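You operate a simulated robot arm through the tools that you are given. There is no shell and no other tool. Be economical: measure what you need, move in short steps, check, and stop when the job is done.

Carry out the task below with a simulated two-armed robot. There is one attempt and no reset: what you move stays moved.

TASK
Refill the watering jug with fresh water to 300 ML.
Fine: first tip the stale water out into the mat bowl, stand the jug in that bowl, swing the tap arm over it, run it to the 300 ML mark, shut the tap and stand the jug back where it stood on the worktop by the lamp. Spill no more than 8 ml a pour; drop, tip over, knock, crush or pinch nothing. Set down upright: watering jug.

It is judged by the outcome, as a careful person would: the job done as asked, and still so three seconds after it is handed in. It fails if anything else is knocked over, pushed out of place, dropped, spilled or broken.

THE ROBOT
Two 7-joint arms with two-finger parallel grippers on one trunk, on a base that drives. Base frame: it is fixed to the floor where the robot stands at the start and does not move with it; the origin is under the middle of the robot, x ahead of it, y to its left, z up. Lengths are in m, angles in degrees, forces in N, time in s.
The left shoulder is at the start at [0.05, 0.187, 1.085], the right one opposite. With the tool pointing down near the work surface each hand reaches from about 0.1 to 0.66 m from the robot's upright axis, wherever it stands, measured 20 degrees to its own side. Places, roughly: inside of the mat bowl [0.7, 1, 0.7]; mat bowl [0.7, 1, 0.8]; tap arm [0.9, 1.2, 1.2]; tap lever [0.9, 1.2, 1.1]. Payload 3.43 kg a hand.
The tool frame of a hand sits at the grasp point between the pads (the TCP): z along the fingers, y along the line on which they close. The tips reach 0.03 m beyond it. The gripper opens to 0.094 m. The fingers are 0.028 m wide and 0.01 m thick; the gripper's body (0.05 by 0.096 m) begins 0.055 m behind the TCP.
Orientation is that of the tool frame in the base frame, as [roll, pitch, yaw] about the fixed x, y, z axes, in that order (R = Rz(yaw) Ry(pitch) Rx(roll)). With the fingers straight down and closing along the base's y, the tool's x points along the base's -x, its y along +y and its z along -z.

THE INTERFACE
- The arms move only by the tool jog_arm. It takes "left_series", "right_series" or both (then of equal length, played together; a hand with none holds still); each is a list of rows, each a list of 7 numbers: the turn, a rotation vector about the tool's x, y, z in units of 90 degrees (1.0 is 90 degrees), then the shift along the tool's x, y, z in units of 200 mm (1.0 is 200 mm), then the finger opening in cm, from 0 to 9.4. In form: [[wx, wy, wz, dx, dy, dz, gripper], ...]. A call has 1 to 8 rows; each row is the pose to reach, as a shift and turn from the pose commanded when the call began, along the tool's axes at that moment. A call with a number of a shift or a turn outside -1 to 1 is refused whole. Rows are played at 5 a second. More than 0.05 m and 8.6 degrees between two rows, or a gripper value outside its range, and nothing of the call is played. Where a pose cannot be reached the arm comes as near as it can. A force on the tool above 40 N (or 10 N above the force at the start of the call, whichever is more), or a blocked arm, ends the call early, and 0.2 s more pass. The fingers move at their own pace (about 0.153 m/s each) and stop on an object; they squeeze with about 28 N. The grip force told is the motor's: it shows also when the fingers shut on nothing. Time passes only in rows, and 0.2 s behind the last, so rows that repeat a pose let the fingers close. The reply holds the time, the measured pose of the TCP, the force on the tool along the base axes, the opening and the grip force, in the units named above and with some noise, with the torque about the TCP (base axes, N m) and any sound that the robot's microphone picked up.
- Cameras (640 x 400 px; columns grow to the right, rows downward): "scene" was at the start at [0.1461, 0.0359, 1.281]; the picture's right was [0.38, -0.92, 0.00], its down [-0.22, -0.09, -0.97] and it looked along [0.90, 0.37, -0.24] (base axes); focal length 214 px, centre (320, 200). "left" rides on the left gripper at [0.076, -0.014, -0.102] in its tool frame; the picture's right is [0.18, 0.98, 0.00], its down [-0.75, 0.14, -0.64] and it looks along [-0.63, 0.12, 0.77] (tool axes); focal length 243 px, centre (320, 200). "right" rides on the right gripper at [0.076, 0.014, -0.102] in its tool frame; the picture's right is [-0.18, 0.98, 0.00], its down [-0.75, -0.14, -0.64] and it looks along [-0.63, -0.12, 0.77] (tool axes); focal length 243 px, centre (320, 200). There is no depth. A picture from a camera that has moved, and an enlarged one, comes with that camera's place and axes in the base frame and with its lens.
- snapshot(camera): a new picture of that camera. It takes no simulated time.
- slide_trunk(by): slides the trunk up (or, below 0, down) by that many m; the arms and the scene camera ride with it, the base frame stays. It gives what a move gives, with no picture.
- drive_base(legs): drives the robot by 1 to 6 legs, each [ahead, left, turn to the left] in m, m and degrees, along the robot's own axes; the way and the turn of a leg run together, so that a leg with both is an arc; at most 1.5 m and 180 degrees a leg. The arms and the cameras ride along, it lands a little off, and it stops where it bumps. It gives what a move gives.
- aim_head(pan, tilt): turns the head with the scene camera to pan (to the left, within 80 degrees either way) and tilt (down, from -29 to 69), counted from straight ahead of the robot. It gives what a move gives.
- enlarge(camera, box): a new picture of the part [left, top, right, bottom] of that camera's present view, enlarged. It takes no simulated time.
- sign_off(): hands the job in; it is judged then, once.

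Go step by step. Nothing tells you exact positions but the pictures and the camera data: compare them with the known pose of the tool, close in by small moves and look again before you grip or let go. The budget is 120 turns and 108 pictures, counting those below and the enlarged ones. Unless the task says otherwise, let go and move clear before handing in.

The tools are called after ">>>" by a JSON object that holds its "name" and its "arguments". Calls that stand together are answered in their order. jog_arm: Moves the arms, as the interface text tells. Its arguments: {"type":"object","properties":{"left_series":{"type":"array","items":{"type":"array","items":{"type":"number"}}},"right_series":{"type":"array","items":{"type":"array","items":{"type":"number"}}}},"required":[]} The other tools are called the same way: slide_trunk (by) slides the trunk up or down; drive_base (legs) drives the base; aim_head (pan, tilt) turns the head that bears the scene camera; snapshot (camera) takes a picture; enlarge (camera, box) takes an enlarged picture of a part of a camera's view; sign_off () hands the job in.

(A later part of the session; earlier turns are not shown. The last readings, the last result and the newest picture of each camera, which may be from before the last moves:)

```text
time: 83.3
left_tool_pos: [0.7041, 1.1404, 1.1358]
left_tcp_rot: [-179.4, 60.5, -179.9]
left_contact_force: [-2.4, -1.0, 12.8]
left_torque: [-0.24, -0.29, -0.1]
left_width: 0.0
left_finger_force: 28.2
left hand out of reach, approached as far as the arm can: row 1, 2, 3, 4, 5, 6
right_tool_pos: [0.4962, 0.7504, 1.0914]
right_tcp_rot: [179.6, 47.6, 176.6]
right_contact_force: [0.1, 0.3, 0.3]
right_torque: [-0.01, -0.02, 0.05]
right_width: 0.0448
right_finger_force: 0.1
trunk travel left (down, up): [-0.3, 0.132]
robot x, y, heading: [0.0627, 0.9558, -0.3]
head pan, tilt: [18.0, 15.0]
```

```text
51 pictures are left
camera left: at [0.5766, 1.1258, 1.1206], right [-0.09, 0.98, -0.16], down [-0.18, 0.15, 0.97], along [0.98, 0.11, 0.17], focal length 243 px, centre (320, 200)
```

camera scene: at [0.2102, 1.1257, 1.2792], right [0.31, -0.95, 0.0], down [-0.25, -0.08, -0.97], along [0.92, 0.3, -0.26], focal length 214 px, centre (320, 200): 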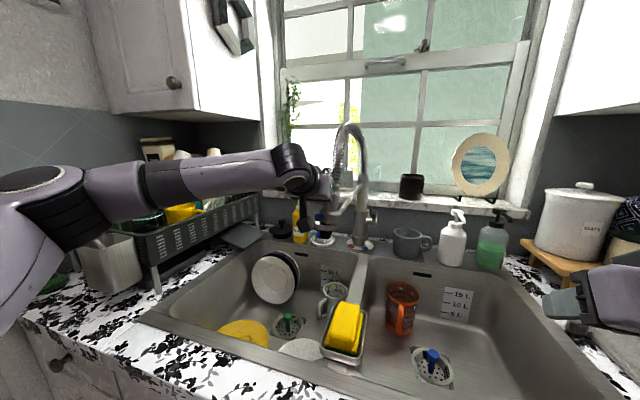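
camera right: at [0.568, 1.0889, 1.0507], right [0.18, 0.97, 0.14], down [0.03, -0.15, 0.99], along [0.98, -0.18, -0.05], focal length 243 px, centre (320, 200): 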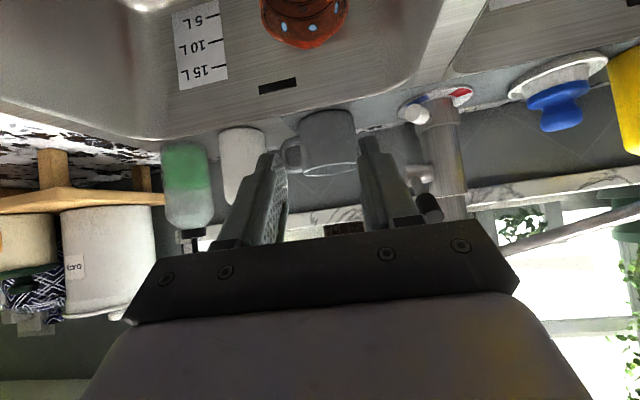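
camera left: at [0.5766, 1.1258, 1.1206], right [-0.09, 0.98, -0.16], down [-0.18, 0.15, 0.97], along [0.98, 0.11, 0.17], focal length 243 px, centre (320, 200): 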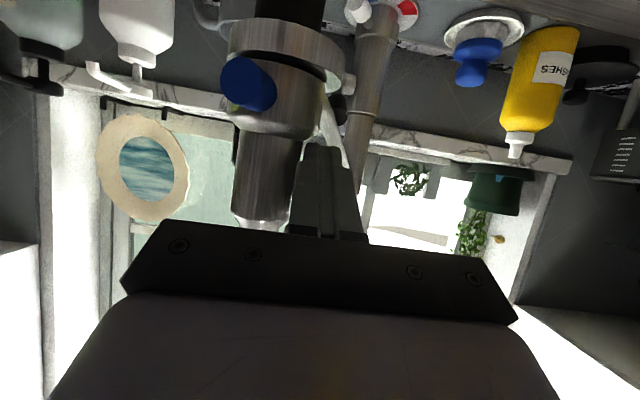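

The arm's geometry limits it here (it brushed the support bar). I'll retract, shift the base right so the hand works further out to its left, and re-approach.

>>> {"name": "jog_arm", "arguments": {"left_series": [[0, 0, 0, 0, 0, -0.2, 0], [0, 0, 0, 0, 0, -0.4, 0], [0, 0, 0, 0, 0, -0.6, 0], [0, 0, 0, 0, 0, -0.75, 0], [0, 0, 0, 0, 0, -0.75, 0]]}}

>>> {"name": "drive_base", "arguments": {"legs": [[0, -0.23, 0]]}}

>>> {"name": "aim_head", "arguments": {"pan": 38, "tilt": 18}}

>>> {"name": "snapshot", "arguments": {"camera": "scene"}}

```text
time: 84.5
left_tool_pos: [0.5723, 1.139, 1.206]
left_tcp_rot: [-179.7, 59.8, -179.8]
left_contact_force: [0.7, -0.5, -0.3]
left_torque: [-0.02, -0.01, -0.03]
left_width: 0.0
left_finger_force: 27.6
right_tool_pos: [0.498, 0.7504, 1.0917]
right_tcp_rot: [179.6, 47.5, 176.4]
right_contact_force: [0.2, -0.2, -0.2]
right_torque: [-0.01, -0.02, -0.02]
right_width: 0.045
right_finger_force: 0.0
trunk travel left (down, up): [-0.3, 0.132]
robot x, y, heading: [0.061, 0.9547, -0.2]
head pan, tilt: [18.0, 15.0]
```

```text
time: 87.1
left_tool_pos: [0.5734, 0.9067, 1.2077]
left_tcp_rot: [-179.7, 59.9, 179.8]
left_contact_force: [-0.8, 0.1, 0.0]
left_torque: [0.02, -0.01, 0.0]
left_width: 0.0001
left_finger_force: 28.6
right_tool_pos: [0.4954, 0.5186, 1.0908]
right_tcp_rot: [179.8, 47.6, 176.2]
right_contact_force: [0.8, 0.2, 1.0]
right_torque: [-0.02, 0.01, -0.01]
right_width: 0.045
right_finger_force: 0.0
trunk travel left (down, up): [-0.3, 0.132]
robot x, y, heading: [0.0612, 0.7283, -0.3]
head pan, tilt: [18.0, 15.0]
```

```text
time: 87.9
left_tool_pos: [0.5723, 0.9059, 1.208]
left_tcp_rot: [-179.8, 59.9, 179.8]
left_contact_force: [-0.4, -0.5, 0.1]
left_torque: [0.0, 0.03, 0.03]
left_width: 0.0005
left_finger_force: 28.2
right_tool_pos: [0.4955, 0.518, 1.0895]
right_tcp_rot: [179.7, 47.4, 176.2]
right_contact_force: [-0.7, 0.3, -0.2]
right_torque: [0.01, -0.01, 0.0]
right_width: 0.0449
right_finger_force: 0.0
trunk travel left (down, up): [-0.3, 0.132]
robot x, y, heading: [0.0592, 0.7289, -0.3]
head pan, tilt: [38.0, 18.0]
```

```text
50 pictures are left
camera scene: at [0.1941, 0.785, 1.2743], right [0.61, -0.79, 0.0], down [-0.24, -0.19, -0.95], along [0.75, 0.58, -0.31], focal length 214 px, centre (320, 200)
```

scene: 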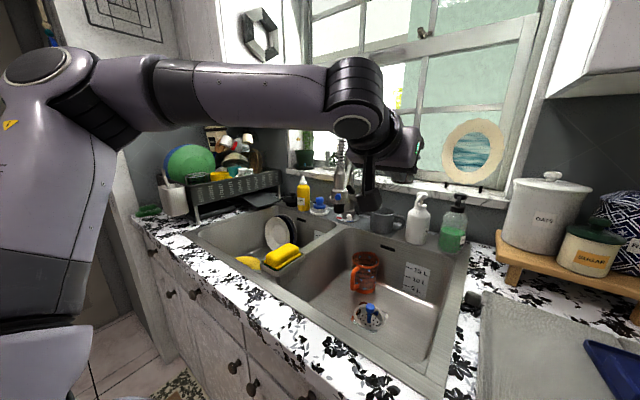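

>>> {"name": "jog_arm", "arguments": {"left_series": [[0, 0, 0, 0, 0.2, 0, 0], [0, 0, 0, 0, 0.4, 0, 0], [0, 0, 0, 0, 0.6, 0, 0], [0, 0, 0, 0, 0.8, 0, 0], [0, 0, 0, 0, 1, 0, 0], [0, 0, 0, 0, 1, 0, 0]]}}

>>> {"name": "jog_arm", "arguments": {"left_series": [[0, 0, 0, 0.1, 0.17, 0.06, 0], [0, 0, 0, 0.2, 0.36, 0.12, 0], [0, 0, 0, 0.2, 0.36, 0.12, 0]]}}

>>> {"name": "snapshot", "arguments": {"camera": "left"}}

>>> {"name": "snapshot", "arguments": {"camera": "scene"}}

```text
time: 89.3
left_tool_pos: [0.5741, 1.1049, 1.2077]
left_tcp_rot: [-179.8, 59.9, 179.7]
left_contact_force: [0.3, -0.1, 0.4]
left_torque: [0.0, -0.03, -0.02]
left_width: 0.0
left_finger_force: 28.9
right_tool_pos: [0.4952, 0.519, 1.091]
right_tcp_rot: [179.8, 47.6, 176.1]
right_contact_force: [0.2, -0.5, -0.5]
right_torque: [0.02, -0.01, -0.01]
right_width: 0.0448
right_finger_force: 0.0
trunk travel left (down, up): [-0.3, 0.132]
robot x, y, heading: [0.0578, 0.7274, -0.6]
head pan, tilt: [38.0, 18.0]
```

```text
time: 90.1
left_tool_pos: [0.5742, 1.1791, 1.1585]
left_tcp_rot: [-179.8, 59.9, 179.7]
left_contact_force: [-0.1, 0.3, -0.1]
left_torque: [0.01, 0.01, 0.02]
left_width: 0.0003
left_finger_force: 28.6
right_tool_pos: [0.4953, 0.5189, 1.0913]
right_tcp_rot: [179.6, 47.5, 176.2]
right_contact_force: [0.2, 0.1, 0.1]
right_torque: [0.0, 0.03, 0.02]
right_width: 0.0449
right_finger_force: 0.0
trunk travel left (down, up): [-0.3, 0.132]
robot x, y, heading: [0.0611, 0.7297, -0.5]
head pan, tilt: [38.0, 18.0]
```

```text
49 pictures are left
camera left: at [0.4472, 1.1645, 1.1443], right [-0.08, 0.98, -0.16], down [-0.18, 0.14, 0.97], along [0.98, 0.11, 0.16], focal length 243 px, centre (320, 200)
```

left: 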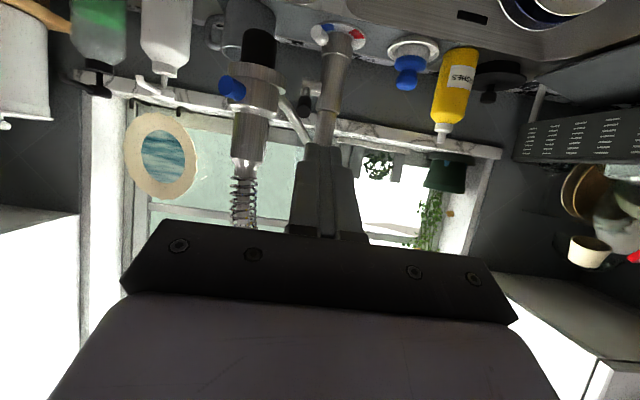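

```text
48 pictures are left
camera scene: at [0.194, 0.7849, 1.2743], right [0.61, -0.79, 0.0], down [-0.24, -0.19, -0.95], along [0.75, 0.58, -0.31], focal length 214 px, centre (320, 200)
```

scene: 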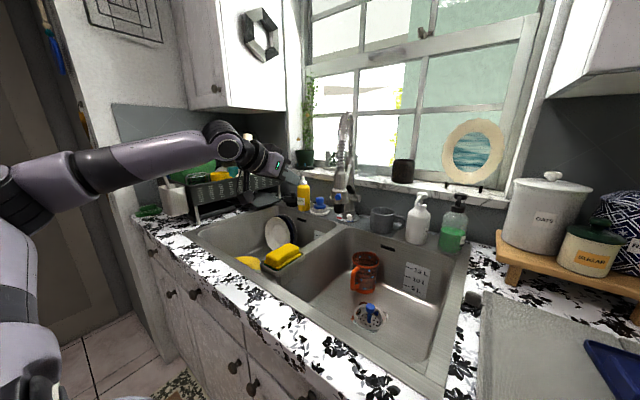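

The neck is now at about (0.70, 1.117). I'll come in beside it and continue the push along the arc.

>>> {"name": "jog_arm", "arguments": {"left_series": [[0, 0, 0, -0.075, 0, 0.16, 0], [0, 0, 0, -0.15, -0.02, 0.32, 0], [0, 0, 0, -0.225, -0.04, 0.48, 0], [0, 0, 0, -0.31, -0.05, 0.63, 0], [0, 0, 0, -0.31, -0.05, 0.63, 0]]}}

>>> {"name": "snapshot", "arguments": {"camera": "left"}}

```text
time: 91.3
left_tool_pos: [0.7148, 1.1665, 1.1493]
left_tcp_rot: [-179.8, 59.9, 179.8]
left_contact_force: [-0.3, 0.6, -0.3]
left_torque: [0.0, 0.0, -0.01]
left_width: 0.0
left_finger_force: 28.3
right_tool_pos: [0.4943, 0.5196, 1.0918]
right_tcp_rot: [179.7, 47.5, 176.1]
right_contact_force: [-0.8, 0.4, 0.6]
right_torque: [-0.01, 0.01, -0.02]
right_width: 0.0452
right_finger_force: 0.0
trunk travel left (down, up): [-0.3, 0.132]
robot x, y, heading: [0.0603, 0.7338, -0.4]
head pan, tilt: [38.0, 18.0]
```

```text
47 pictures are left
camera left: at [0.5875, 1.1523, 1.1353], right [-0.08, 0.98, -0.16], down [-0.18, 0.14, 0.97], along [0.98, 0.11, 0.16], focal length 243 px, centre (320, 200)
```

left: 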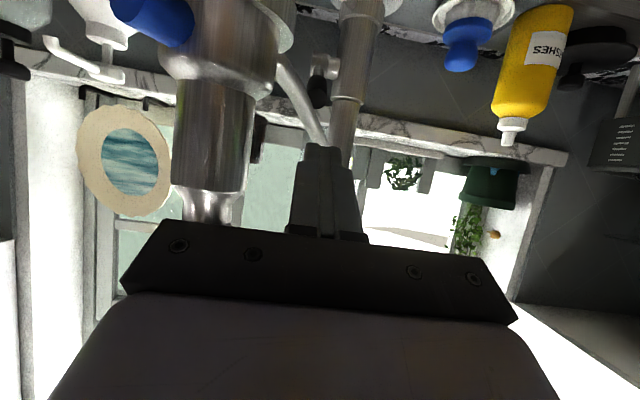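

>>> {"name": "jog_arm", "arguments": {"left_series": [[0, 0, 0, -0.0125, -0.13, 0.022, 0], [0, 0, 0, -0.0525, -0.278, 0.091, 0], [0, 0, 0, -0.0775, -0.348, 0.134, 0], [0, 0, 0, -0.105, -0.418, 0.182, 0], [0, 0, 0, -0.1325, -0.483, 0.23, 0], [0, 0, 0, -0.1625, -0.543, 0.281, 0], [0, 0, 0, -0.2125, -0.623, 0.368, 0], [0, 0, 0, -0.2125, -0.623, 0.368, 0]]}}

>>> {"name": "snapshot", "arguments": {"camera": "scene"}}

>>> {"name": "snapshot", "arguments": {"camera": "left"}}

```text
time: 93.1
left_tool_pos: [0.7883, 1.0448, 1.1456]
left_tcp_rot: [-179.8, 59.8, 179.8]
left_contact_force: [-0.4, 0.1, 0.1]
left_torque: [0.02, -0.03, 0.0]
left_width: 0.0002
left_finger_force: 27.9
left hand out of reach, approached as far as the arm can: row 7, 8
right_tool_pos: [0.4955, 0.5187, 1.0912]
right_tcp_rot: [179.7, 47.5, 176.1]
right_contact_force: [0.2, -0.4, -0.2]
right_torque: [0.01, -0.01, 0.0]
right_width: 0.0448
right_finger_force: 0.0
trunk travel left (down, up): [-0.3, 0.132]
robot x, y, heading: [0.0578, 0.7266, -0.4]
head pan, tilt: [38.0, 18.0]
```

```text
46 pictures are left
camera scene: at [0.1941, 0.7852, 1.2743], right [0.61, -0.79, 0.0], down [-0.24, -0.19, -0.95], along [0.75, 0.58, -0.31], focal length 214 px, centre (320, 200)
```

scene: 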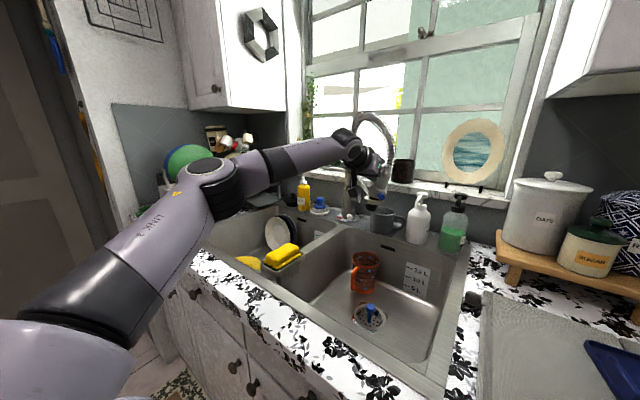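

```text
45 pictures are left
camera left: at [0.6611, 1.0299, 1.1323], right [-0.09, 0.98, -0.16], down [-0.17, 0.14, 0.97], along [0.98, 0.11, 0.16], focal length 243 px, centre (320, 200)
```

left: 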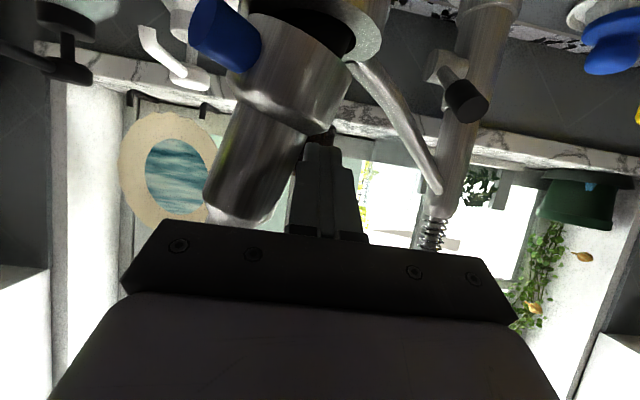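

The spout is now over the bowl near (0.78, 1.01). I'll take a close look at the lever from here before retracting.

>>> {"name": "enlarge", "arguments": {"camera": "left", "box": [400, 0, 540, 140]}}

>>> {"name": "jog_arm", "arguments": {"left_series": [[0, 0, 0, 0, 0.1, 0, 0], [0, 0, 0, 0, 0.15, -0.2, 0], [0, 0, 0, 0, 0.2, -0.4, 0], [0, 0, 0, 0, 0.2, -0.6, 0], [0, 0, 0, 0, 0.2, -0.8, 0], [0, 0, 0, 0, 0.2, -1.0, 0]]}}

>>> {"name": "snapshot", "arguments": {"camera": "scene"}}

```text
2.86 times, centred on (470, 70) of left
camera zoom: at [0.6611, 1.0299, 1.1323], right [-0.09, 0.98, -0.16], down [-0.17, 0.14, 0.97], along [0.98, 0.11, 0.16], focal length 693 px, centre (-109, 571)
```

zoom: 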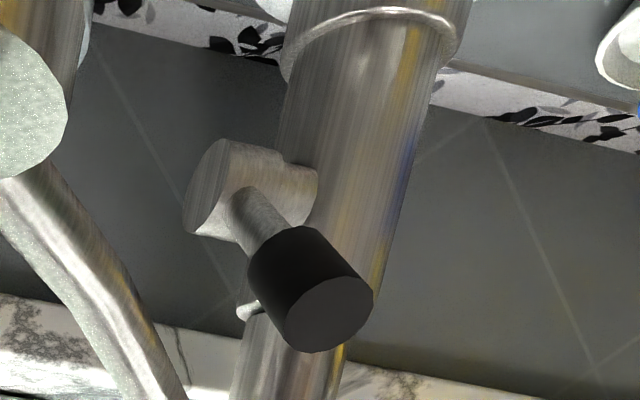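

```text
time: 94.5
left_tool_pos: [0.6133, 1.0831, 1.2466]
left_tcp_rot: [-179.7, 59.8, 179.9]
left_contact_force: [0.2, -1.4, 0.0]
left_torque: [0.01, 0.0, 0.02]
left_width: 0.0001
left_finger_force: 28.1
right_tool_pos: [0.4958, 0.518, 1.0917]
right_tcp_rot: [179.7, 47.4, 176.1]
right_contact_force: [0.0, -0.6, 0.4]
right_torque: [0.02, 0.01, 0.03]
right_width: 0.0449
right_finger_force: 0.1
trunk travel left (down, up): [-0.3, 0.132]
robot x, y, heading: [0.0589, 0.7272, -0.3]
head pan, tilt: [38.0, 18.0]
```

```text
43 pictures are left
camera scene: at [0.1934, 0.785, 1.2744], right [0.61, -0.79, 0.0], down [-0.24, -0.19, -0.95], along [0.75, 0.58, -0.31], focal length 214 px, centre (320, 200)
```

scene: 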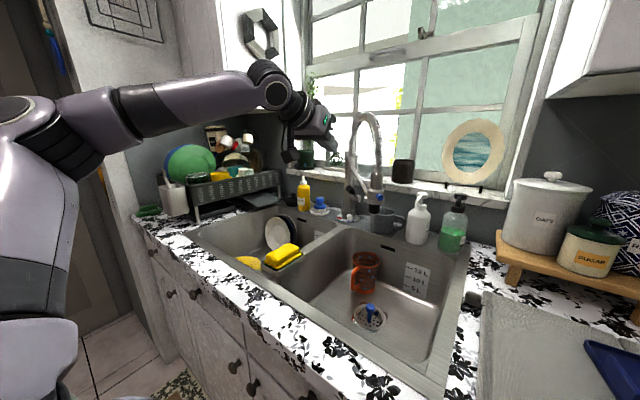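

The lever is a short rod with a black knob pointing toward the robot and upward, at about (0.90, 1.185, 1.05). Next I'll shift the base left and use the right hand to push the spout a little further back (+x), clear of the drain.

>>> {"name": "drive_base", "arguments": {"legs": [[0, 0.37, 0]]}}

>>> {"name": "aim_head", "arguments": {"pan": -8, "tilt": 22}}

>>> {"name": "jog_arm", "arguments": {"right_series": [[0, 0, 0, 0, 0, 0, 2], [0, 0, 0, -0.11, 0.12, 0.03, 0], [0, 0, 0, -0.22, 0.24, 0.06, 0], [0, 0, 0, -0.33, 0.36, 0.09, 0], [0, 0, 0, -0.44, 0.48, 0.12, 0], [0, 0, 0, -0.5, 0.6, 0.17, 0], [0, 0, 0, -0.5, 0.6, 0.17, 0]]}}

>>> {"name": "snapshot", "arguments": {"camera": "scene"}}

>>> {"name": "snapshot", "arguments": {"camera": "right"}}

```text
time: 98.3
left_tool_pos: [0.6221, 1.4442, 1.2475]
left_tcp_rot: [-179.8, 60.0, 179.4]
left_contact_force: [0.1, -0.2, -0.3]
left_torque: [0.0, 0.01, 0.01]
left_width: 0.0
left_finger_force: 27.8
right_tool_pos: [0.4984, 0.8799, 1.091]
right_tcp_rot: [179.8, 47.5, 175.7]
right_contact_force: [0.3, 1.1, 0.3]
right_torque: [0.02, -0.01, -0.01]
right_width: 0.045
right_finger_force: 0.0
trunk travel left (down, up): [-0.3, 0.132]
robot x, y, heading: [0.0646, 1.0939, -0.9]
head pan, tilt: [38.0, 18.0]
```

```text
time: 99.5
left_tool_pos: [0.6205, 1.4442, 1.2469]
left_tcp_rot: [-179.8, 60.0, 179.1]
left_contact_force: [-0.4, 0.4, 0.2]
left_torque: [-0.02, 0.02, -0.01]
left_width: 0.0003
left_finger_force: 28.5
right_tool_pos: [0.4977, 0.8797, 1.091]
right_tcp_rot: [179.7, 47.5, 175.7]
right_contact_force: [1.2, 0.6, 1.6]
right_torque: [0.03, -0.05, 0.0]
right_width: 0.045
right_finger_force: 0.1
trunk travel left (down, up): [-0.3, 0.132]
robot x, y, heading: [0.0653, 1.0904, -1.0]
head pan, tilt: [-8.0, 22.0]
```

```text
time: 101.0
left_tool_pos: [0.6209, 1.4445, 1.2464]
left_tcp_rot: [-179.8, 59.9, 179.3]
left_contact_force: [0.0, -0.6, 0.0]
left_torque: [0.01, -0.01, -0.01]
left_width: 0.0001
left_finger_force: 28.4
right_tool_pos: [0.6006, 0.9929, 1.142]
right_tcp_rot: [179.9, 47.4, 175.7]
right_contact_force: [-0.3, 0.2, -1.9]
right_torque: [0.02, 0.0, 0.01]
right_width: 0.0
right_finger_force: 28.0
trunk travel left (down, up): [-0.3, 0.132]
robot x, y, heading: [0.0669, 1.0919, -1.0]
head pan, tilt: [-8.0, 22.0]
```

```text
42 pictures are left
camera scene: at [0.216, 1.0781, 1.2678], right [-0.16, -0.99, 0.0], down [-0.37, 0.06, -0.93], along [0.92, -0.14, -0.37], focal length 214 px, centre (320, 200)
```

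scene: 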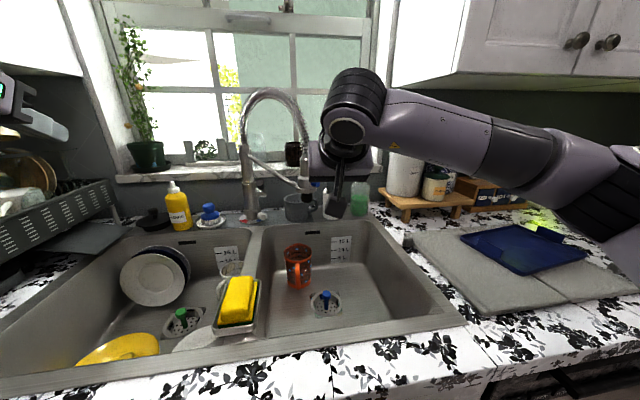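

```text
41 pictures are left
camera right: at [0.4747, 1.0152, 1.1552], right [0.2, 0.97, 0.14], down [0.03, -0.15, 0.99], along [0.98, -0.19, -0.05], focal length 243 px, centre (320, 200)
```

right: 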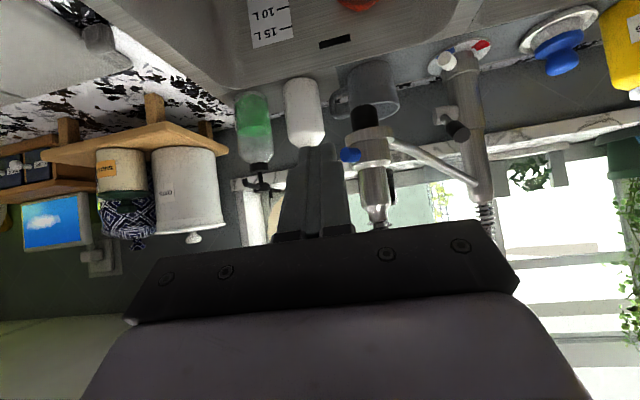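

>>> {"name": "jog_arm", "arguments": {"right_series": [[0, 0, 0, -0.15, 0.06, 0.13, 0], [0, 0, 0, -0.3, 0.11, 0.26, 0], [0, 0, 0, -0.447, 0.17, 0.39, 0], [0, 0, 0, -0.51, 0.165, 0.455, 0], [0, 0, 0, -0.57, 0.16, 0.52, 0], [0, 0, 0, -0.623, 0.155, 0.582, 0], [0, 0, 0, -0.623, 0.155, 0.582, 0]]}}

>>> {"name": "snapshot", "arguments": {"camera": "right"}}

>>> {"name": "snapshot", "arguments": {"camera": "scene"}}

```text
time: 102.7
left_tool_pos: [0.6213, 1.445, 1.2471]
left_tcp_rot: [-179.8, 59.9, 179.2]
left_contact_force: [0.6, 0.1, 0.0]
left_torque: [0.01, 0.0, 0.04]
left_width: 0.0
left_finger_force: 27.9
right_tool_pos: [0.7715, 1.0125, 1.1554]
right_tcp_rot: [179.7, 47.4, 175.9]
right_contact_force: [-1.5, -0.5, 0.8]
right_torque: [-0.06, -0.01, -0.05]
right_width: 0.0001
right_finger_force: 27.8
trunk travel left (down, up): [-0.3, 0.132]
robot x, y, heading: [0.0626, 1.0933, -0.9]
head pan, tilt: [-8.0, 22.0]
```

```text
40 pictures are left
camera right: at [0.6453, 1.0339, 1.1685], right [0.19, 0.97, 0.14], down [0.03, -0.15, 0.99], along [0.98, -0.19, -0.05], focal length 243 px, centre (320, 200)
```

right: 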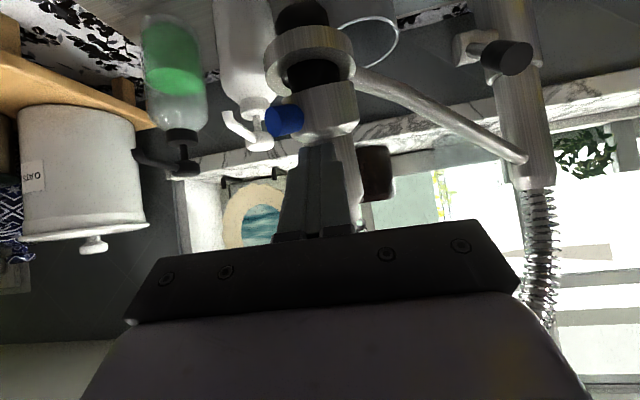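

```text
39 pictures are left
camera scene: at [0.2157, 1.0781, 1.2678], right [-0.16, -0.99, 0.0], down [-0.37, 0.06, -0.93], along [0.92, -0.14, -0.37], focal length 214 px, centre (320, 200)
```

scene: 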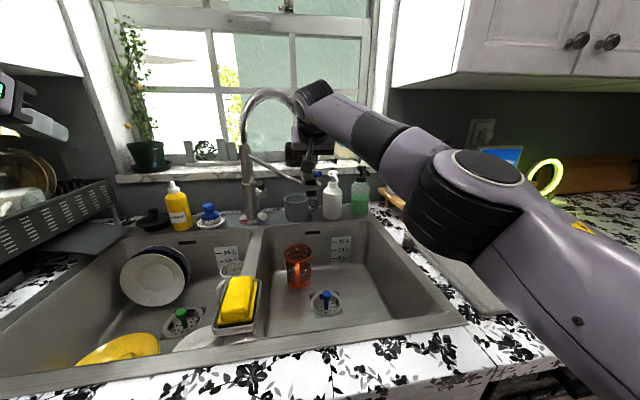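

The spout now sits at about (0.82, 1.01). I'll back the right hand off and verify its position.

>>> {"name": "jog_arm", "arguments": {"right_series": [[0, 0, 0, 0.06, 0, -0.08, 0], [0, 0, 0, 0.15, 0, -0.2, 0], [0, 0, 0, 0.3, -0.1, -0.35, 2], [0, 0, 0, 0.42, -0.3, -0.45, 4.5], [0, 0, 0, 0.5, -0.5, -0.55, 4.5], [0, 0, 0, 0.5, -0.5, -0.55, 4.5]]}}

>>> {"name": "enlarge", "arguments": {"camera": "scene", "box": [220, 70, 400, 310]}}

>>> {"name": "snapshot", "arguments": {"camera": "right"}}

```text
refused: row 4 steps farther than a row can; nothing moved
```

```text
1.67 times, centred on (310, 190) of scene
camera zoom: at [0.2157, 1.0781, 1.2678], right [-0.16, -0.99, 0.0], down [-0.37, 0.06, -0.93], along [0.92, -0.14, -0.37], focal length 358 px, centre (337, 217)
```

zoom: 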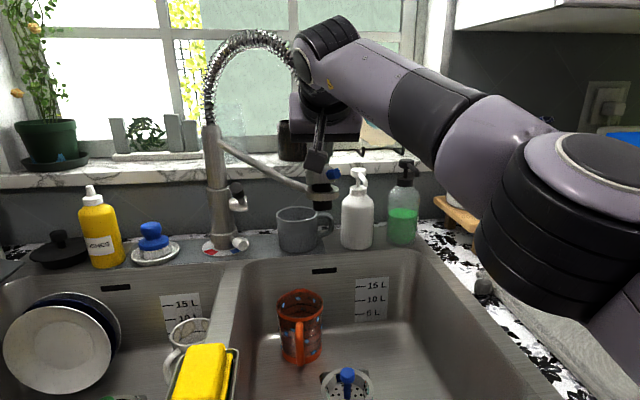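

```text
37 pictures are left
camera right: at [0.6453, 1.0339, 1.1685], right [0.19, 0.97, 0.14], down [0.03, -0.15, 0.99], along [0.98, -0.19, -0.05], focal length 243 px, centre (320, 200)
```

right: 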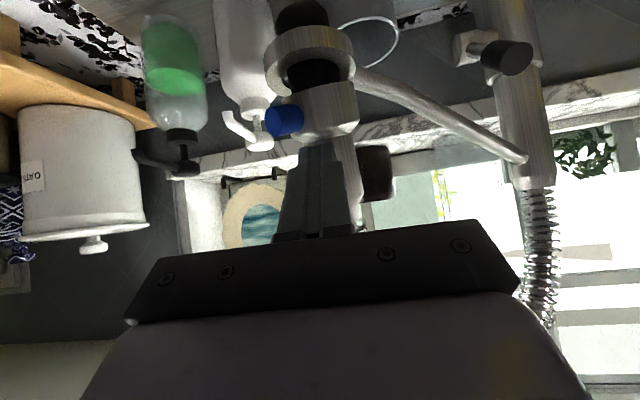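

Confirmed: spout outlet at about (0.82, 1.01) and jug at (0.817, 1.058), so I need to shift the jug 4.5 cm to the right. I'll bring the right hand back to the handle.

>>> {"name": "jog_arm", "arguments": {"right_series": [[0, 0, 0, 0.1, 0, -0.11, 2], [0, 0, 0, 0.25, 0.05, -0.12, 4.5], [0, 0, 0, 0.42, 0.12, -0.05, 4.5], [0, 0, 0, 0.58, 0.19, 0.02, 4.5], [0, 0, 0, 0.706, 0.245, 0.08, 4.5], [0, 0, 0, 0.706, 0.245, 0.08, 4.5]]}}

>>> {"name": "jog_arm", "arguments": {"right_series": [[0, 0, 0, 0.15, 0, 0.135, 4.5], [0, 0, 0, 0.3, 0, 0.27, 4.5], [0, 0, 0, 0.45, 0, 0.4, 4.5], [0, 0, 0, 0.6, 0, 0.54, 4.5], [0, 0, 0, 0.72, 0, 0.65, 4.5], [0, 0, 0, 0.72, 0, 0.65, 4.5]]}}

>>> {"name": "snapshot", "arguments": {"camera": "right"}}

```text
time: 104.0
left_tool_pos: [0.6215, 1.4447, 1.2465]
left_tcp_rot: [-179.8, 60.0, 179.2]
left_contact_force: [0.2, 0.2, 0.2]
left_torque: [0.01, -0.01, 0.01]
left_width: 0.0001
left_finger_force: 28.5
right_tool_pos: [0.691, 1.0638, 1.0413]
right_tcp_rot: [179.7, 47.6, 175.6]
right_contact_force: [-0.1, 0.5, -0.5]
right_torque: [0.02, -0.01, -0.01]
right_width: 0.0451
right_finger_force: 0.2
trunk travel left (down, up): [-0.3, 0.132]
robot x, y, heading: [0.0646, 1.0952, -1.0]
head pan, tilt: [-8.0, 22.0]
```

```text
time: 105.5
left_tool_pos: [0.6213, 1.4436, 1.2466]
left_tcp_rot: [-179.8, 60.0, 179.2]
left_contact_force: [0.0, -0.4, -0.5]
left_torque: [0.0, 0.0, -0.02]
left_width: 0.0
left_finger_force: 28.2
right_tool_pos: [0.6891, 1.0668, 0.8469]
right_tcp_rot: [179.7, 47.4, 175.7]
right_contact_force: [-0.3, 0.3, -0.6]
right_torque: [0.0, -0.01, 0.04]
right_width: 0.045
right_finger_force: 0.1
trunk travel left (down, up): [-0.3, 0.132]
robot x, y, heading: [0.0652, 1.0932, -1.1]
head pan, tilt: [-8.0, 22.0]
```

```text
36 pictures are left
camera right: at [0.5647, 1.0897, 0.8594], right [0.2, 0.97, 0.14], down [0.03, -0.15, 0.99], along [0.98, -0.19, -0.05], focal length 243 px, centre (320, 200)
```

right: 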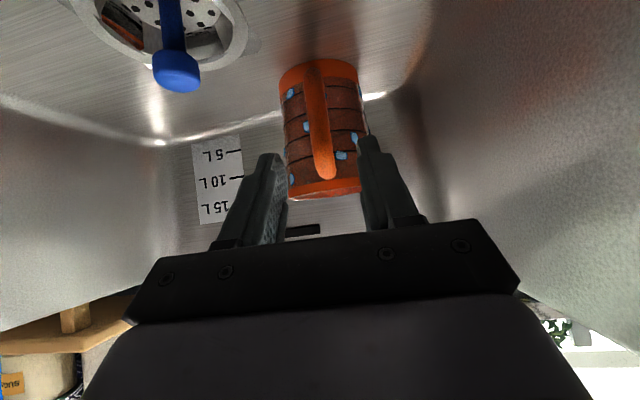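

>>> {"name": "jog_arm", "arguments": {"right_series": [[0, 0, 0, 0.008, 0, 0.12, 4.5], [0, 0, 0, 0.016, 0, 0.24, 4.5], [0, 0, 0, 0.024, 0.01, 0.345, 4.5], [0, 0, 0, 0.024, 0.01, 0.345, 4.5], [0, 0, 0, 0.024, 0.01, 0.345, 2.5], [0, 0, 0, 0.024, 0.01, 0.345, 0], [0, 0, 0, 0.024, 0.01, 0.345, 0], [0, 0, 0, 0.024, 0.01, 0.345, 0]]}}

>>> {"name": "snapshot", "arguments": {"camera": "right"}}

```text
time: 107.2
left_tool_pos: [0.6217, 1.4448, 1.2469]
left_tcp_rot: [-179.8, 59.9, 179.3]
left_contact_force: [0.5, -0.3, 0.7]
left_torque: [0.0, 0.02, 0.03]
left_width: 0.0
left_finger_force: 28.0
right_tool_pos: [0.7365, 1.0648, 0.7957]
right_tcp_rot: [179.8, 47.5, 175.7]
right_contact_force: [0.1, 0.2, 1.0]
right_torque: [0.01, 0.06, -0.03]
right_width: 0.0202
right_finger_force: 27.8
trunk travel left (down, up): [-0.3, 0.132]
robot x, y, heading: [0.0627, 1.0948, -1.0]
head pan, tilt: [-8.0, 22.0]
```

```text
35 pictures are left
camera right: at [0.6106, 1.0873, 0.8088], right [0.2, 0.97, 0.14], down [0.03, -0.15, 0.99], along [0.98, -0.19, -0.05], focal length 243 px, centre (320, 200)
```

right: 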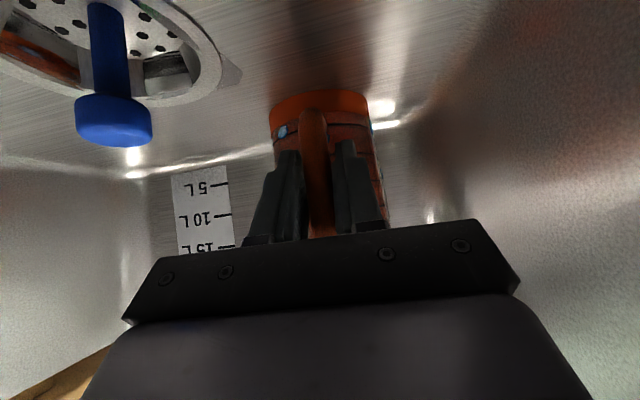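

>>> {"name": "jog_arm", "arguments": {"right_series": [[0, 0, 0, -0.044, 0, -0.04, 0], [0, 0, 0, -0.055, -0.08, -0.03, 0], [0, 0, 0, -0.06, -0.16, -0.023, 0], [0, 0, 0, -0.066, -0.224, -0.017, 0], [0, 0, 0, -0.066, -0.224, -0.017, 0], [0, 0, 0, -0.04, -0.224, 0.007, 0], [0, 0, 0, -0.024, -0.224, 0.022, 0], [0, 0, 0, -0.024, -0.224, 0.022, 0]]}}

>>> {"name": "snapshot", "arguments": {"camera": "right"}}

```text
time: 109.0
left_tool_pos: [0.6197, 1.4452, 1.2472]
left_tcp_rot: [-179.8, 59.9, 179.3]
left_contact_force: [-0.1, 0.3, 1.1]
left_torque: [-0.03, 0.0, -0.03]
left_width: 0.0
left_finger_force: 28.0
right_tool_pos: [0.741, 1.0203, 0.7959]
right_tcp_rot: [179.7, 47.5, 175.7]
right_contact_force: [0.9, 0.3, 1.1]
right_torque: [-0.01, -0.03, -0.01]
right_width: 0.0201
right_finger_force: 28.5
trunk travel left (down, up): [-0.3, 0.132]
robot x, y, heading: [0.0659, 1.0936, -0.8]
head pan, tilt: [-8.0, 22.0]
```

```text
34 pictures are left
camera right: at [0.6155, 1.0422, 0.8085], right [0.19, 0.97, 0.14], down [0.02, -0.15, 0.99], along [0.98, -0.19, -0.05], focal length 243 px, centre (320, 200)
```

right: 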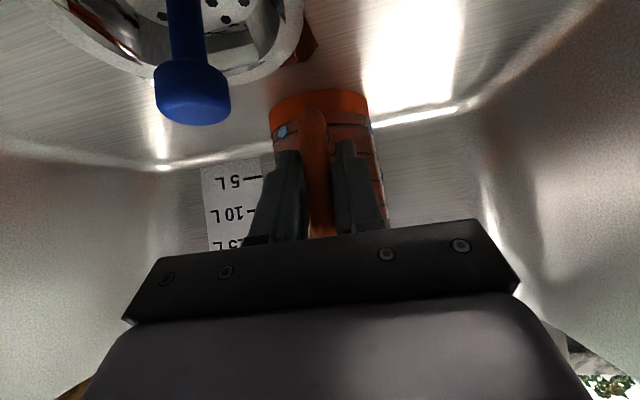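

The jug is down beside the drain and under the spout. Releasing and withdrawing.

>>> {"name": "jog_arm", "arguments": {"right_series": [[0, 0, 0, 0, 0, 0, 2.6], [0, 0, 0, 0, 0, 0, 4.5], [0, 0, 0, 0, 0, 0, 4.5], [0, 0, 0, 0, 0, -0.1, 4.5], [0, 0, 0, 0, 0, -0.25, 4.5], [0, 0, 0, 0, 0, -0.4, 4.5], [0, 0, 0, -0.15, 0, -0.53, 4.5], [0, 0, 0, -0.3, 0, -0.67, 4.5]]}}

>>> {"name": "jog_arm", "arguments": {"right_series": [[0, 0, 0, -0.15, 0, -0.14, 4.5], [0, 0, 0, -0.3, 0, -0.28, 4.5], [0, 0, 0, -0.45, 0, -0.41, 4.5], [0, 0, 0, -0.5, -0.15, -0.58, 4.5], [0, 0, 0, -0.5, -0.32, -0.72, 4.5], [0, 0, 0, -0.5, -0.5, -0.86, 4.5], [0, 0, 0, -0.5, -0.5, -0.86, 4.5]]}}

>>> {"name": "enlarge", "arguments": {"camera": "scene", "box": [210, 70, 410, 310]}}

```text
time: 110.8
left_tool_pos: [0.6212, 1.4452, 1.2469]
left_tcp_rot: [-179.9, 59.9, 179.2]
left_contact_force: [-0.1, -0.3, -0.1]
left_torque: [0.03, 0.03, -0.01]
left_width: 0.0
left_finger_force: 28.2
right_tool_pos: [0.6818, 1.0263, 0.9325]
right_tcp_rot: [179.8, 47.3, 175.7]
right_contact_force: [0.3, -0.3, -0.1]
right_torque: [-0.01, 0.0, 0.03]
right_width: 0.0449
right_finger_force: 0.0
trunk travel left (down, up): [-0.3, 0.132]
robot x, y, heading: [0.066, 1.0916, -0.9]
head pan, tilt: [-8.0, 22.0]
```

```text
time: 112.5
left_tool_pos: [0.6215, 1.4442, 1.2456]
left_tcp_rot: [-179.9, 59.9, 179.3]
left_contact_force: [0.2, 0.3, 0.5]
left_torque: [0.02, -0.01, 0.02]
left_width: 0.0
left_finger_force: 28.6
right_tool_pos: [0.6176, 0.927, 1.1225]
right_tcp_rot: [179.8, 47.4, 175.6]
right_contact_force: [-0.1, 0.0, 1.0]
right_torque: [0.03, -0.02, -0.01]
right_width: 0.0447
right_finger_force: 0.0
trunk travel left (down, up): [-0.3, 0.132]
robot x, y, heading: [0.0675, 1.0945, -0.9]
head pan, tilt: [-8.0, 22.0]
```

```text
1.67 times, centred on (310, 190) of scene
camera zoom: at [0.2162, 1.0785, 1.2678], right [-0.16, -0.99, 0.0], down [-0.37, 0.06, -0.93], along [0.92, -0.14, -0.37], focal length 358 px, centre (337, 217)
```

zoom: 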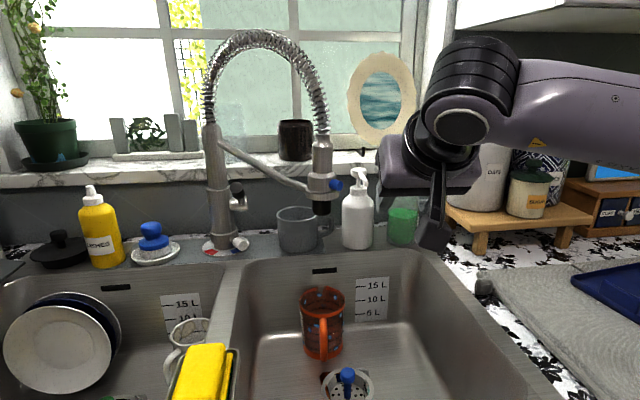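

The spout and jug line up to within about 1.5 cm. For the lever, I'll pull the left hand back and turn the base right so the left shoulder comes forward.

>>> {"name": "jog_arm", "arguments": {"left_series": [[0, 0, 0, 0.16, 0, -0.08, 0], [0, 0, 0, 0.32, 0, -0.16, 0], [0, 0, 0, 0.48, 0, -0.24, 0], [0, 0, 0, 0.64, 0, -0.32, 0], [0, 0, 0, 0.81, 0, -0.4, 0], [0, 0, 0, 0.81, 0, -0.4, 0]]}}

>>> {"name": "drive_base", "arguments": {"legs": [[0, 0, -40]]}}

>>> {"name": "aim_head", "arguments": {"pan": 42, "tilt": 20}}

>>> {"name": "snapshot", "arguments": {"camera": "scene"}}

```text
time: 113.8
left_tool_pos: [0.4719, 1.4459, 1.1467]
left_tcp_rot: [-179.8, 59.9, 179.2]
left_contact_force: [0.4, 0.4, -0.5]
left_torque: [-0.03, -0.01, -0.03]
left_width: 0.0
left_finger_force: 27.5
right_tool_pos: [0.6182, 0.9255, 1.1224]
right_tcp_rot: [179.6, 47.5, 175.5]
right_contact_force: [0.3, 0.3, -0.1]
right_torque: [-0.03, -0.03, 0.02]
right_width: 0.0452
right_finger_force: 0.1
trunk travel left (down, up): [-0.3, 0.132]
robot x, y, heading: [0.0609, 1.094, -0.9]
head pan, tilt: [-8.0, 22.0]
```

```text
time: 116.1
left_tool_pos: [0.6035, 1.1031, 1.1471]
left_tcp_rot: [-179.8, 59.8, 139.5]
left_contact_force: [-0.7, -0.2, 0.3]
left_torque: [0.0, -0.03, 0.01]
left_width: 0.0001
left_finger_force: 27.8
right_tool_pos: [0.3827, 0.6104, 1.1227]
right_tcp_rot: [179.7, 47.5, 135.9]
right_contact_force: [0.5, 0.7, 0.2]
right_torque: [0.0, -0.01, -0.01]
right_width: 0.0449
right_finger_force: 0.0
trunk travel left (down, up): [-0.3, 0.132]
robot x, y, heading: [0.0639, 1.09, -40.5]
head pan, tilt: [-8.0, 22.0]
```

```text
time: 117.3
left_tool_pos: [0.6041, 1.1034, 1.1459]
left_tcp_rot: [-179.7, 59.9, 139.5]
left_contact_force: [-0.1, -0.4, -0.5]
left_torque: [0.0, 0.01, -0.03]
left_width: 0.0
left_finger_force: 28.0
right_tool_pos: [0.3844, 0.6108, 1.1224]
right_tcp_rot: [179.6, 47.6, 135.9]
right_contact_force: [0.7, 0.2, 0.2]
right_torque: [0.02, -0.02, 0.02]
right_width: 0.0449
right_finger_force: 0.0
trunk travel left (down, up): [-0.3, 0.132]
robot x, y, heading: [0.0658, 1.0941, -40.7]
head pan, tilt: [42.0, 20.0]
```

```text
32 pictures are left
camera scene: at [0.2033, 1.0576, 1.2711], right [0.02, -1.0, 0.0], down [-0.34, -0.01, -0.94], along [0.94, 0.02, -0.34], focal length 214 px, centre (320, 200)
```

scene: 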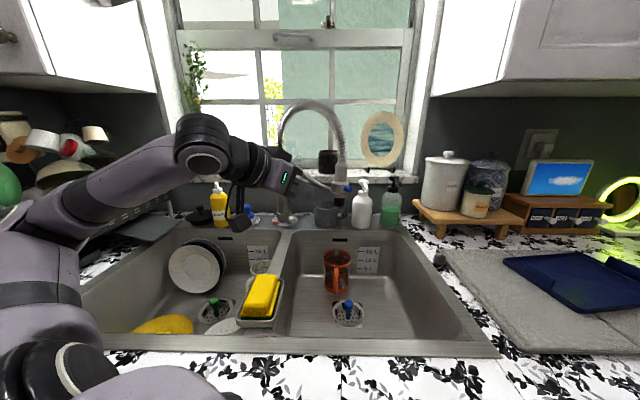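

The base turned freely. Now I'll yaw the left tool back to face the wall and open the fingers.

>>> {"name": "jog_arm", "arguments": {"left_series": [[-0.064, 0, -0.037, 0, 0, 0, 2], [-0.128, 0, -0.074, 0, 0, 0, 4], [-0.193, 0, -0.111, 0, 0, 0, 5], [-0.257, 0, -0.148, 0, 0, 0, 5], [-0.321, 0, -0.185, 0, 0, 0, 5], [-0.385, 0, -0.222, 0, 0, 0, 5], [-0.385, 0, -0.222, 0, 0, 0, 5]]}}

>>> {"name": "jog_arm", "arguments": {"left_series": [[0, 0, 0, -0.09, 0.1, 0.12, 5], [0, 0, 0, -0.18, 0.2, 0.24, 5], [0, 0, 0, -0.25, 0.3, 0.36, 5], [0, 0, 0, -0.3, 0.41, 0.48, 5], [0, 0, 0, -0.3, 0.41, 0.48, 5]]}}

>>> {"name": "snapshot", "arguments": {"camera": "left"}}

```text
time: 118.9
left_tool_pos: [0.6028, 1.1026, 1.1465]
left_tcp_rot: [180.0, 59.8, 179.3]
left_contact_force: [0.4, -0.3, -0.1]
left_torque: [0.0, 0.0, -0.02]
left_width: 0.0501
left_finger_force: 0.1
right_tool_pos: [0.3835, 0.6109, 1.1234]
right_tcp_rot: [179.8, 47.4, 135.9]
right_contact_force: [0.3, -0.5, 0.5]
right_torque: [0.03, 0.02, -0.03]
right_width: 0.0449
right_finger_force: 0.0
trunk travel left (down, up): [-0.3, 0.132]
robot x, y, heading: [0.0618, 1.0944, -40.9]
head pan, tilt: [42.0, 20.0]
```

```text
time: 120.1
left_tool_pos: [0.7181, 1.185, 1.1521]
left_tcp_rot: [180.0, 59.8, 179.1]
left_contact_force: [0.5, -0.8, 0.2]
left_torque: [0.01, 0.03, 0.0]
left_width: 0.05
left_finger_force: 0.0
right_tool_pos: [0.3837, 0.6097, 1.1218]
right_tcp_rot: [179.8, 47.5, 135.9]
right_contact_force: [0.6, -0.1, -0.1]
right_torque: [-0.01, -0.01, -0.01]
right_width: 0.045
right_finger_force: 0.1
trunk travel left (down, up): [-0.3, 0.132]
robot x, y, heading: [0.0631, 1.0966, -40.9]
head pan, tilt: [42.0, 20.0]
```

```text
31 pictures are left
camera left: at [0.5906, 1.1713, 1.1378], right [-0.08, 0.98, -0.16], down [-0.17, 0.14, 0.97], along [0.98, 0.11, 0.16], focal length 243 px, centre (320, 200)
```

left: 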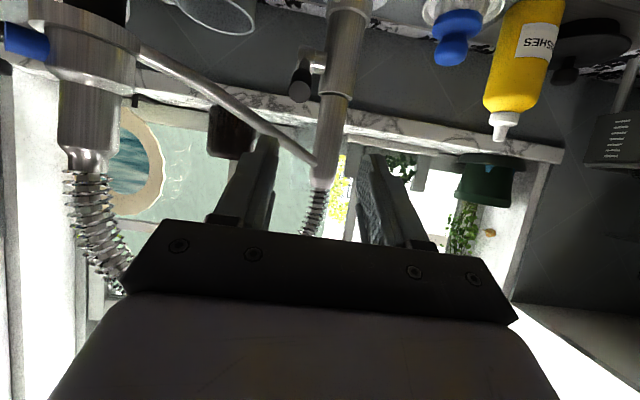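

The knob triangulates to about (0.866, 1.163, 1.065), nearly in line with my fingers' direction. I'll advance with open fingers.

>>> {"name": "jog_arm", "arguments": {"left_series": [[0, 0, 0, 0, -0.05, 0.15, 5], [0, 0, 0, 0, -0.09, 0.3, 5], [0, 0, 0, 0.004, -0.1, 0.45, 5], [0, 0, 0, 0.004, -0.1, 0.55, 5], [0, 0, 0, 0.004, -0.1, 0.55, 5]]}}

>>> {"name": "snapshot", "arguments": {"camera": "left"}}

```text
time: 121.3
left_tool_pos: [0.8119, 1.164, 1.0953]
left_tcp_rot: [180.0, 59.9, 179.2]
left_contact_force: [-0.3, -0.1, 0.1]
left_torque: [0.0, -0.02, 0.0]
left_width: 0.0498
left_finger_force: 0.1
right_tool_pos: [0.3835, 0.611, 1.1212]
right_tcp_rot: [179.7, 47.5, 136.0]
right_contact_force: [0.4, 0.3, -0.4]
right_torque: [-0.01, -0.01, 0.01]
right_width: 0.0453
right_finger_force: 0.1
trunk travel left (down, up): [-0.3, 0.132]
robot x, y, heading: [0.062, 1.0922, -40.8]
head pan, tilt: [42.0, 20.0]
```

```text
30 pictures are left
camera left: at [0.684, 1.1505, 1.0801], right [-0.08, 0.98, -0.16], down [-0.17, 0.14, 0.97], along [0.98, 0.11, 0.16], focal length 243 px, centre (320, 200)
```

left: 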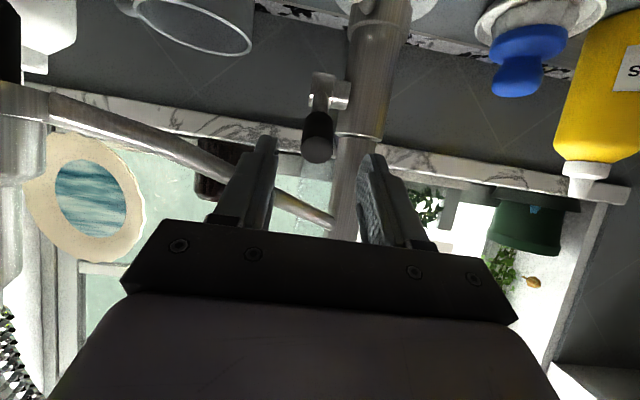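

>>> {"name": "jog_arm", "arguments": {"left_series": [[0, 0, 0, 0, 0, 0.1, 5], [0, 0, 0, 0, 0, 0.2, 5], [0, 0, 0, 0, 0, 0.27, 5], [0, 0, 0, 0, 0, 0.27, 5]]}}

>>> {"name": "snapshot", "arguments": {"camera": "left"}}

```text
time: 122.3
left_tool_pos: [0.858, 1.1619, 1.0665]
left_tcp_rot: [-180.0, 59.9, 179.2]
left_contact_force: [-0.1, -0.7, 0.1]
left_torque: [0.0, 0.02, 0.03]
left_width: 0.0499
left_finger_force: 0.1
right_tool_pos: [0.3847, 0.6107, 1.1232]
right_tcp_rot: [179.7, 47.6, 135.9]
right_contact_force: [-0.8, 0.3, -0.9]
right_torque: [0.01, 0.01, 0.01]
right_width: 0.045
right_finger_force: 0.1
trunk travel left (down, up): [-0.3, 0.132]
robot x, y, heading: [0.0616, 1.0957, -40.4]
head pan, tilt: [42.0, 20.0]
```

```text
29 pictures are left
camera left: at [0.7311, 1.1485, 1.052], right [-0.08, 0.98, -0.16], down [-0.17, 0.14, 0.97], along [0.98, 0.11, 0.16], focal length 243 px, centre (320, 200)
```

left: 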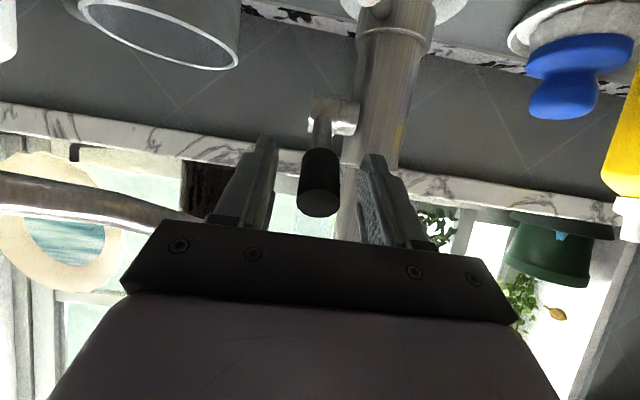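

The knob is between the fingers; closing on it gently.

>>> {"name": "jog_arm", "arguments": {"left_series": [[0, 0, 0, 0, 0, 0, 3.5], [0, 0, 0, 0, 0, 0, 2], [0, 0, 0, 0, 0, 0, 0.5], [0, 0, 0, 0, 0, 0, 0.5]]}}

>>> {"name": "jog_arm", "arguments": {"left_series": [[0, 0.055, 0, -0.04, 0, 0.01, 0.5], [0, 0.11, 0, -0.075, 0, 0.022, 0.5], [0, 0.11, 0, -0.075, 0, 0.022, 0.5]]}}

>>> {"name": "snapshot", "arguments": {"camera": "scene"}}

```text
time: 123.3
left_tool_pos: [0.8595, 1.1631, 1.0674]
left_tcp_rot: [179.9, 60.0, 179.1]
left_contact_force: [0.2, -2.2, 0.6]
left_torque: [0.5, -0.12, 0.48]
left_width: 0.0227
left_finger_force: 45.2
right_tool_pos: [0.3837, 0.6115, 1.1225]
right_tcp_rot: [179.6, 47.5, 135.9]
right_contact_force: [0.4, -0.6, 0.7]
right_torque: [0.04, -0.01, 0.04]
right_width: 0.045
right_finger_force: 0.1
trunk travel left (down, up): [-0.3, 0.132]
robot x, y, heading: [0.0635, 1.0918, -40.8]
head pan, tilt: [42.0, 20.0]
```

```text
time: 124.0
left_tool_pos: [0.8631, 1.1624, 1.0694]
left_tcp_rot: [179.4, 49.1, 178.8]
left_contact_force: [-10.5, 0.8, -2.8]
left_torque: [0.34, -1.2, 0.29]
left_width: 0.0226
left_finger_force: 45.6
right_tool_pos: [0.3812, 0.6106, 1.1233]
right_tcp_rot: [179.6, 47.5, 135.8]
right_contact_force: [0.6, 0.1, 0.3]
right_torque: [0.0, -0.01, -0.02]
right_width: 0.045
right_finger_force: 0.1
trunk travel left (down, up): [-0.3, 0.132]
robot x, y, heading: [0.0652, 1.0951, -41.0]
head pan, tilt: [42.0, 20.0]
stopped in row 3 (left hand): the force on the tool passed its limit at 43 N (the readings are from after the stop); the commanded pose is now the measured one
```

```text
28 pictures are left
camera scene: at [0.2012, 1.0578, 1.2715], right [0.02, -1.0, 0.0], down [-0.34, -0.01, -0.94], along [0.94, 0.02, -0.34], focal length 214 px, centre (320, 200)
```

scene: 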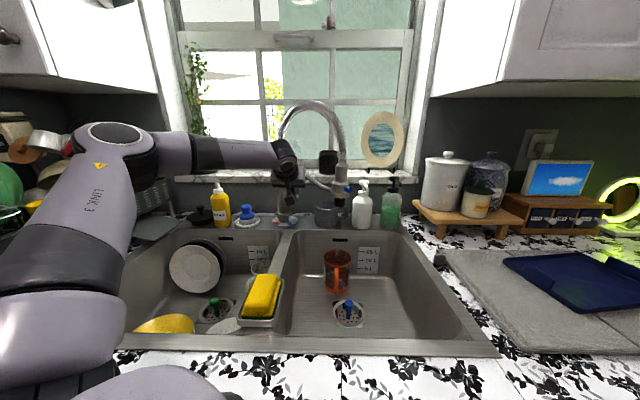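

Up is against a stop, so the lever is closed there. I'll ease it downward slightly and listen for water.

>>> {"name": "jog_arm", "arguments": {"left_series": [[0, -0.08, 0, 0.061, 0, 0.013, 0.5], [0, -0.14, 0, 0.1, 0, 0.02, 0.5]]}}

>>> {"name": "enlarge", "arguments": {"camera": "scene", "box": [260, 140, 400, 330]}}

```text
time: 124.5
left_tool_pos: [0.8527, 1.1623, 1.0556]
left_tcp_rot: [179.6, 62.0, 178.8]
left_contact_force: [-11.8, -1.2, 6.6]
left_torque: [0.38, -0.02, 0.51]
left_width: 0.0228
left_finger_force: 44.9
right_tool_pos: [0.381, 0.6109, 1.1233]
right_tcp_rot: [179.7, 47.6, 135.8]
right_contact_force: [0.4, 0.4, -0.2]
right_torque: [-0.01, -0.02, 0.01]
right_width: 0.0449
right_finger_force: 0.1
trunk travel left (down, up): [-0.3, 0.132]
robot x, y, heading: [0.0668, 1.0966, -40.5]
head pan, tilt: [42.0, 20.0]
```

```text
2.11 times, centred on (330, 235) of scene
camera zoom: at [0.2005, 1.0575, 1.2715], right [0.02, -1.0, 0.0], down [-0.34, -0.01, -0.94], along [0.94, 0.02, -0.34], focal length 452 px, centre (299, 126)
```

zoom: 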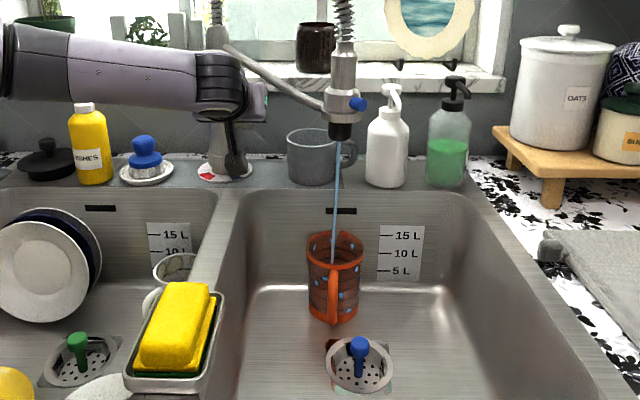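

Water is running straight into the jug. I'll watch the level against the marks.

>>> {"name": "jog_arm", "arguments": {"left_series": [[0, 0, 0, 0, 0, 0, 0.5]]}}

>>> {"name": "enlarge", "arguments": {"camera": "scene", "box": [318, 245, 358, 297]}}

```text
time: 125.0
left_tool_pos: [0.8532, 1.1629, 1.0556]
left_tcp_rot: [179.5, 61.9, 178.9]
left_contact_force: [-10.1, -2.3, 7.7]
left_torque: [0.16, -0.19, 0.56]
left_width: 0.0222
left_finger_force: 44.9
right_tool_pos: [0.3812, 0.6104, 1.124]
right_tcp_rot: [179.6, 47.6, 135.8]
right_contact_force: [-0.2, 0.1, 0.6]
right_torque: [0.0, 0.01, 0.0]
right_width: 0.0451
right_finger_force: 0.0
trunk travel left (down, up): [-0.3, 0.132]
robot x, y, heading: [0.0671, 1.0935, -40.7]
head pan, tilt: [42.0, 20.0]
```

```text
7.69 times, centred on (338, 271) of scene
camera zoom: at [0.2003, 1.0574, 1.2715], right [0.02, -1.0, 0.0], down [-0.34, -0.01, -0.94], along [0.94, 0.02, -0.34], focal length 1650 px, centre (182, -346)
```

zoom: 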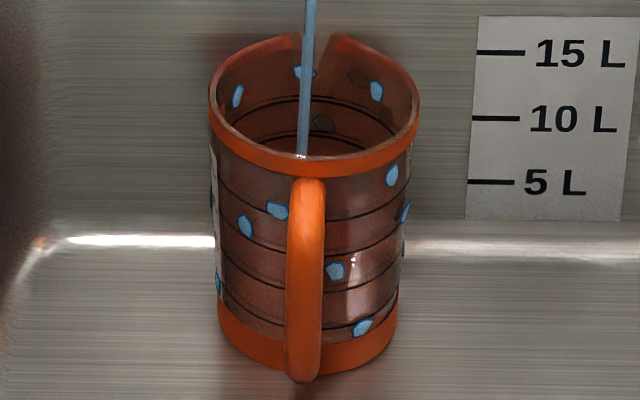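

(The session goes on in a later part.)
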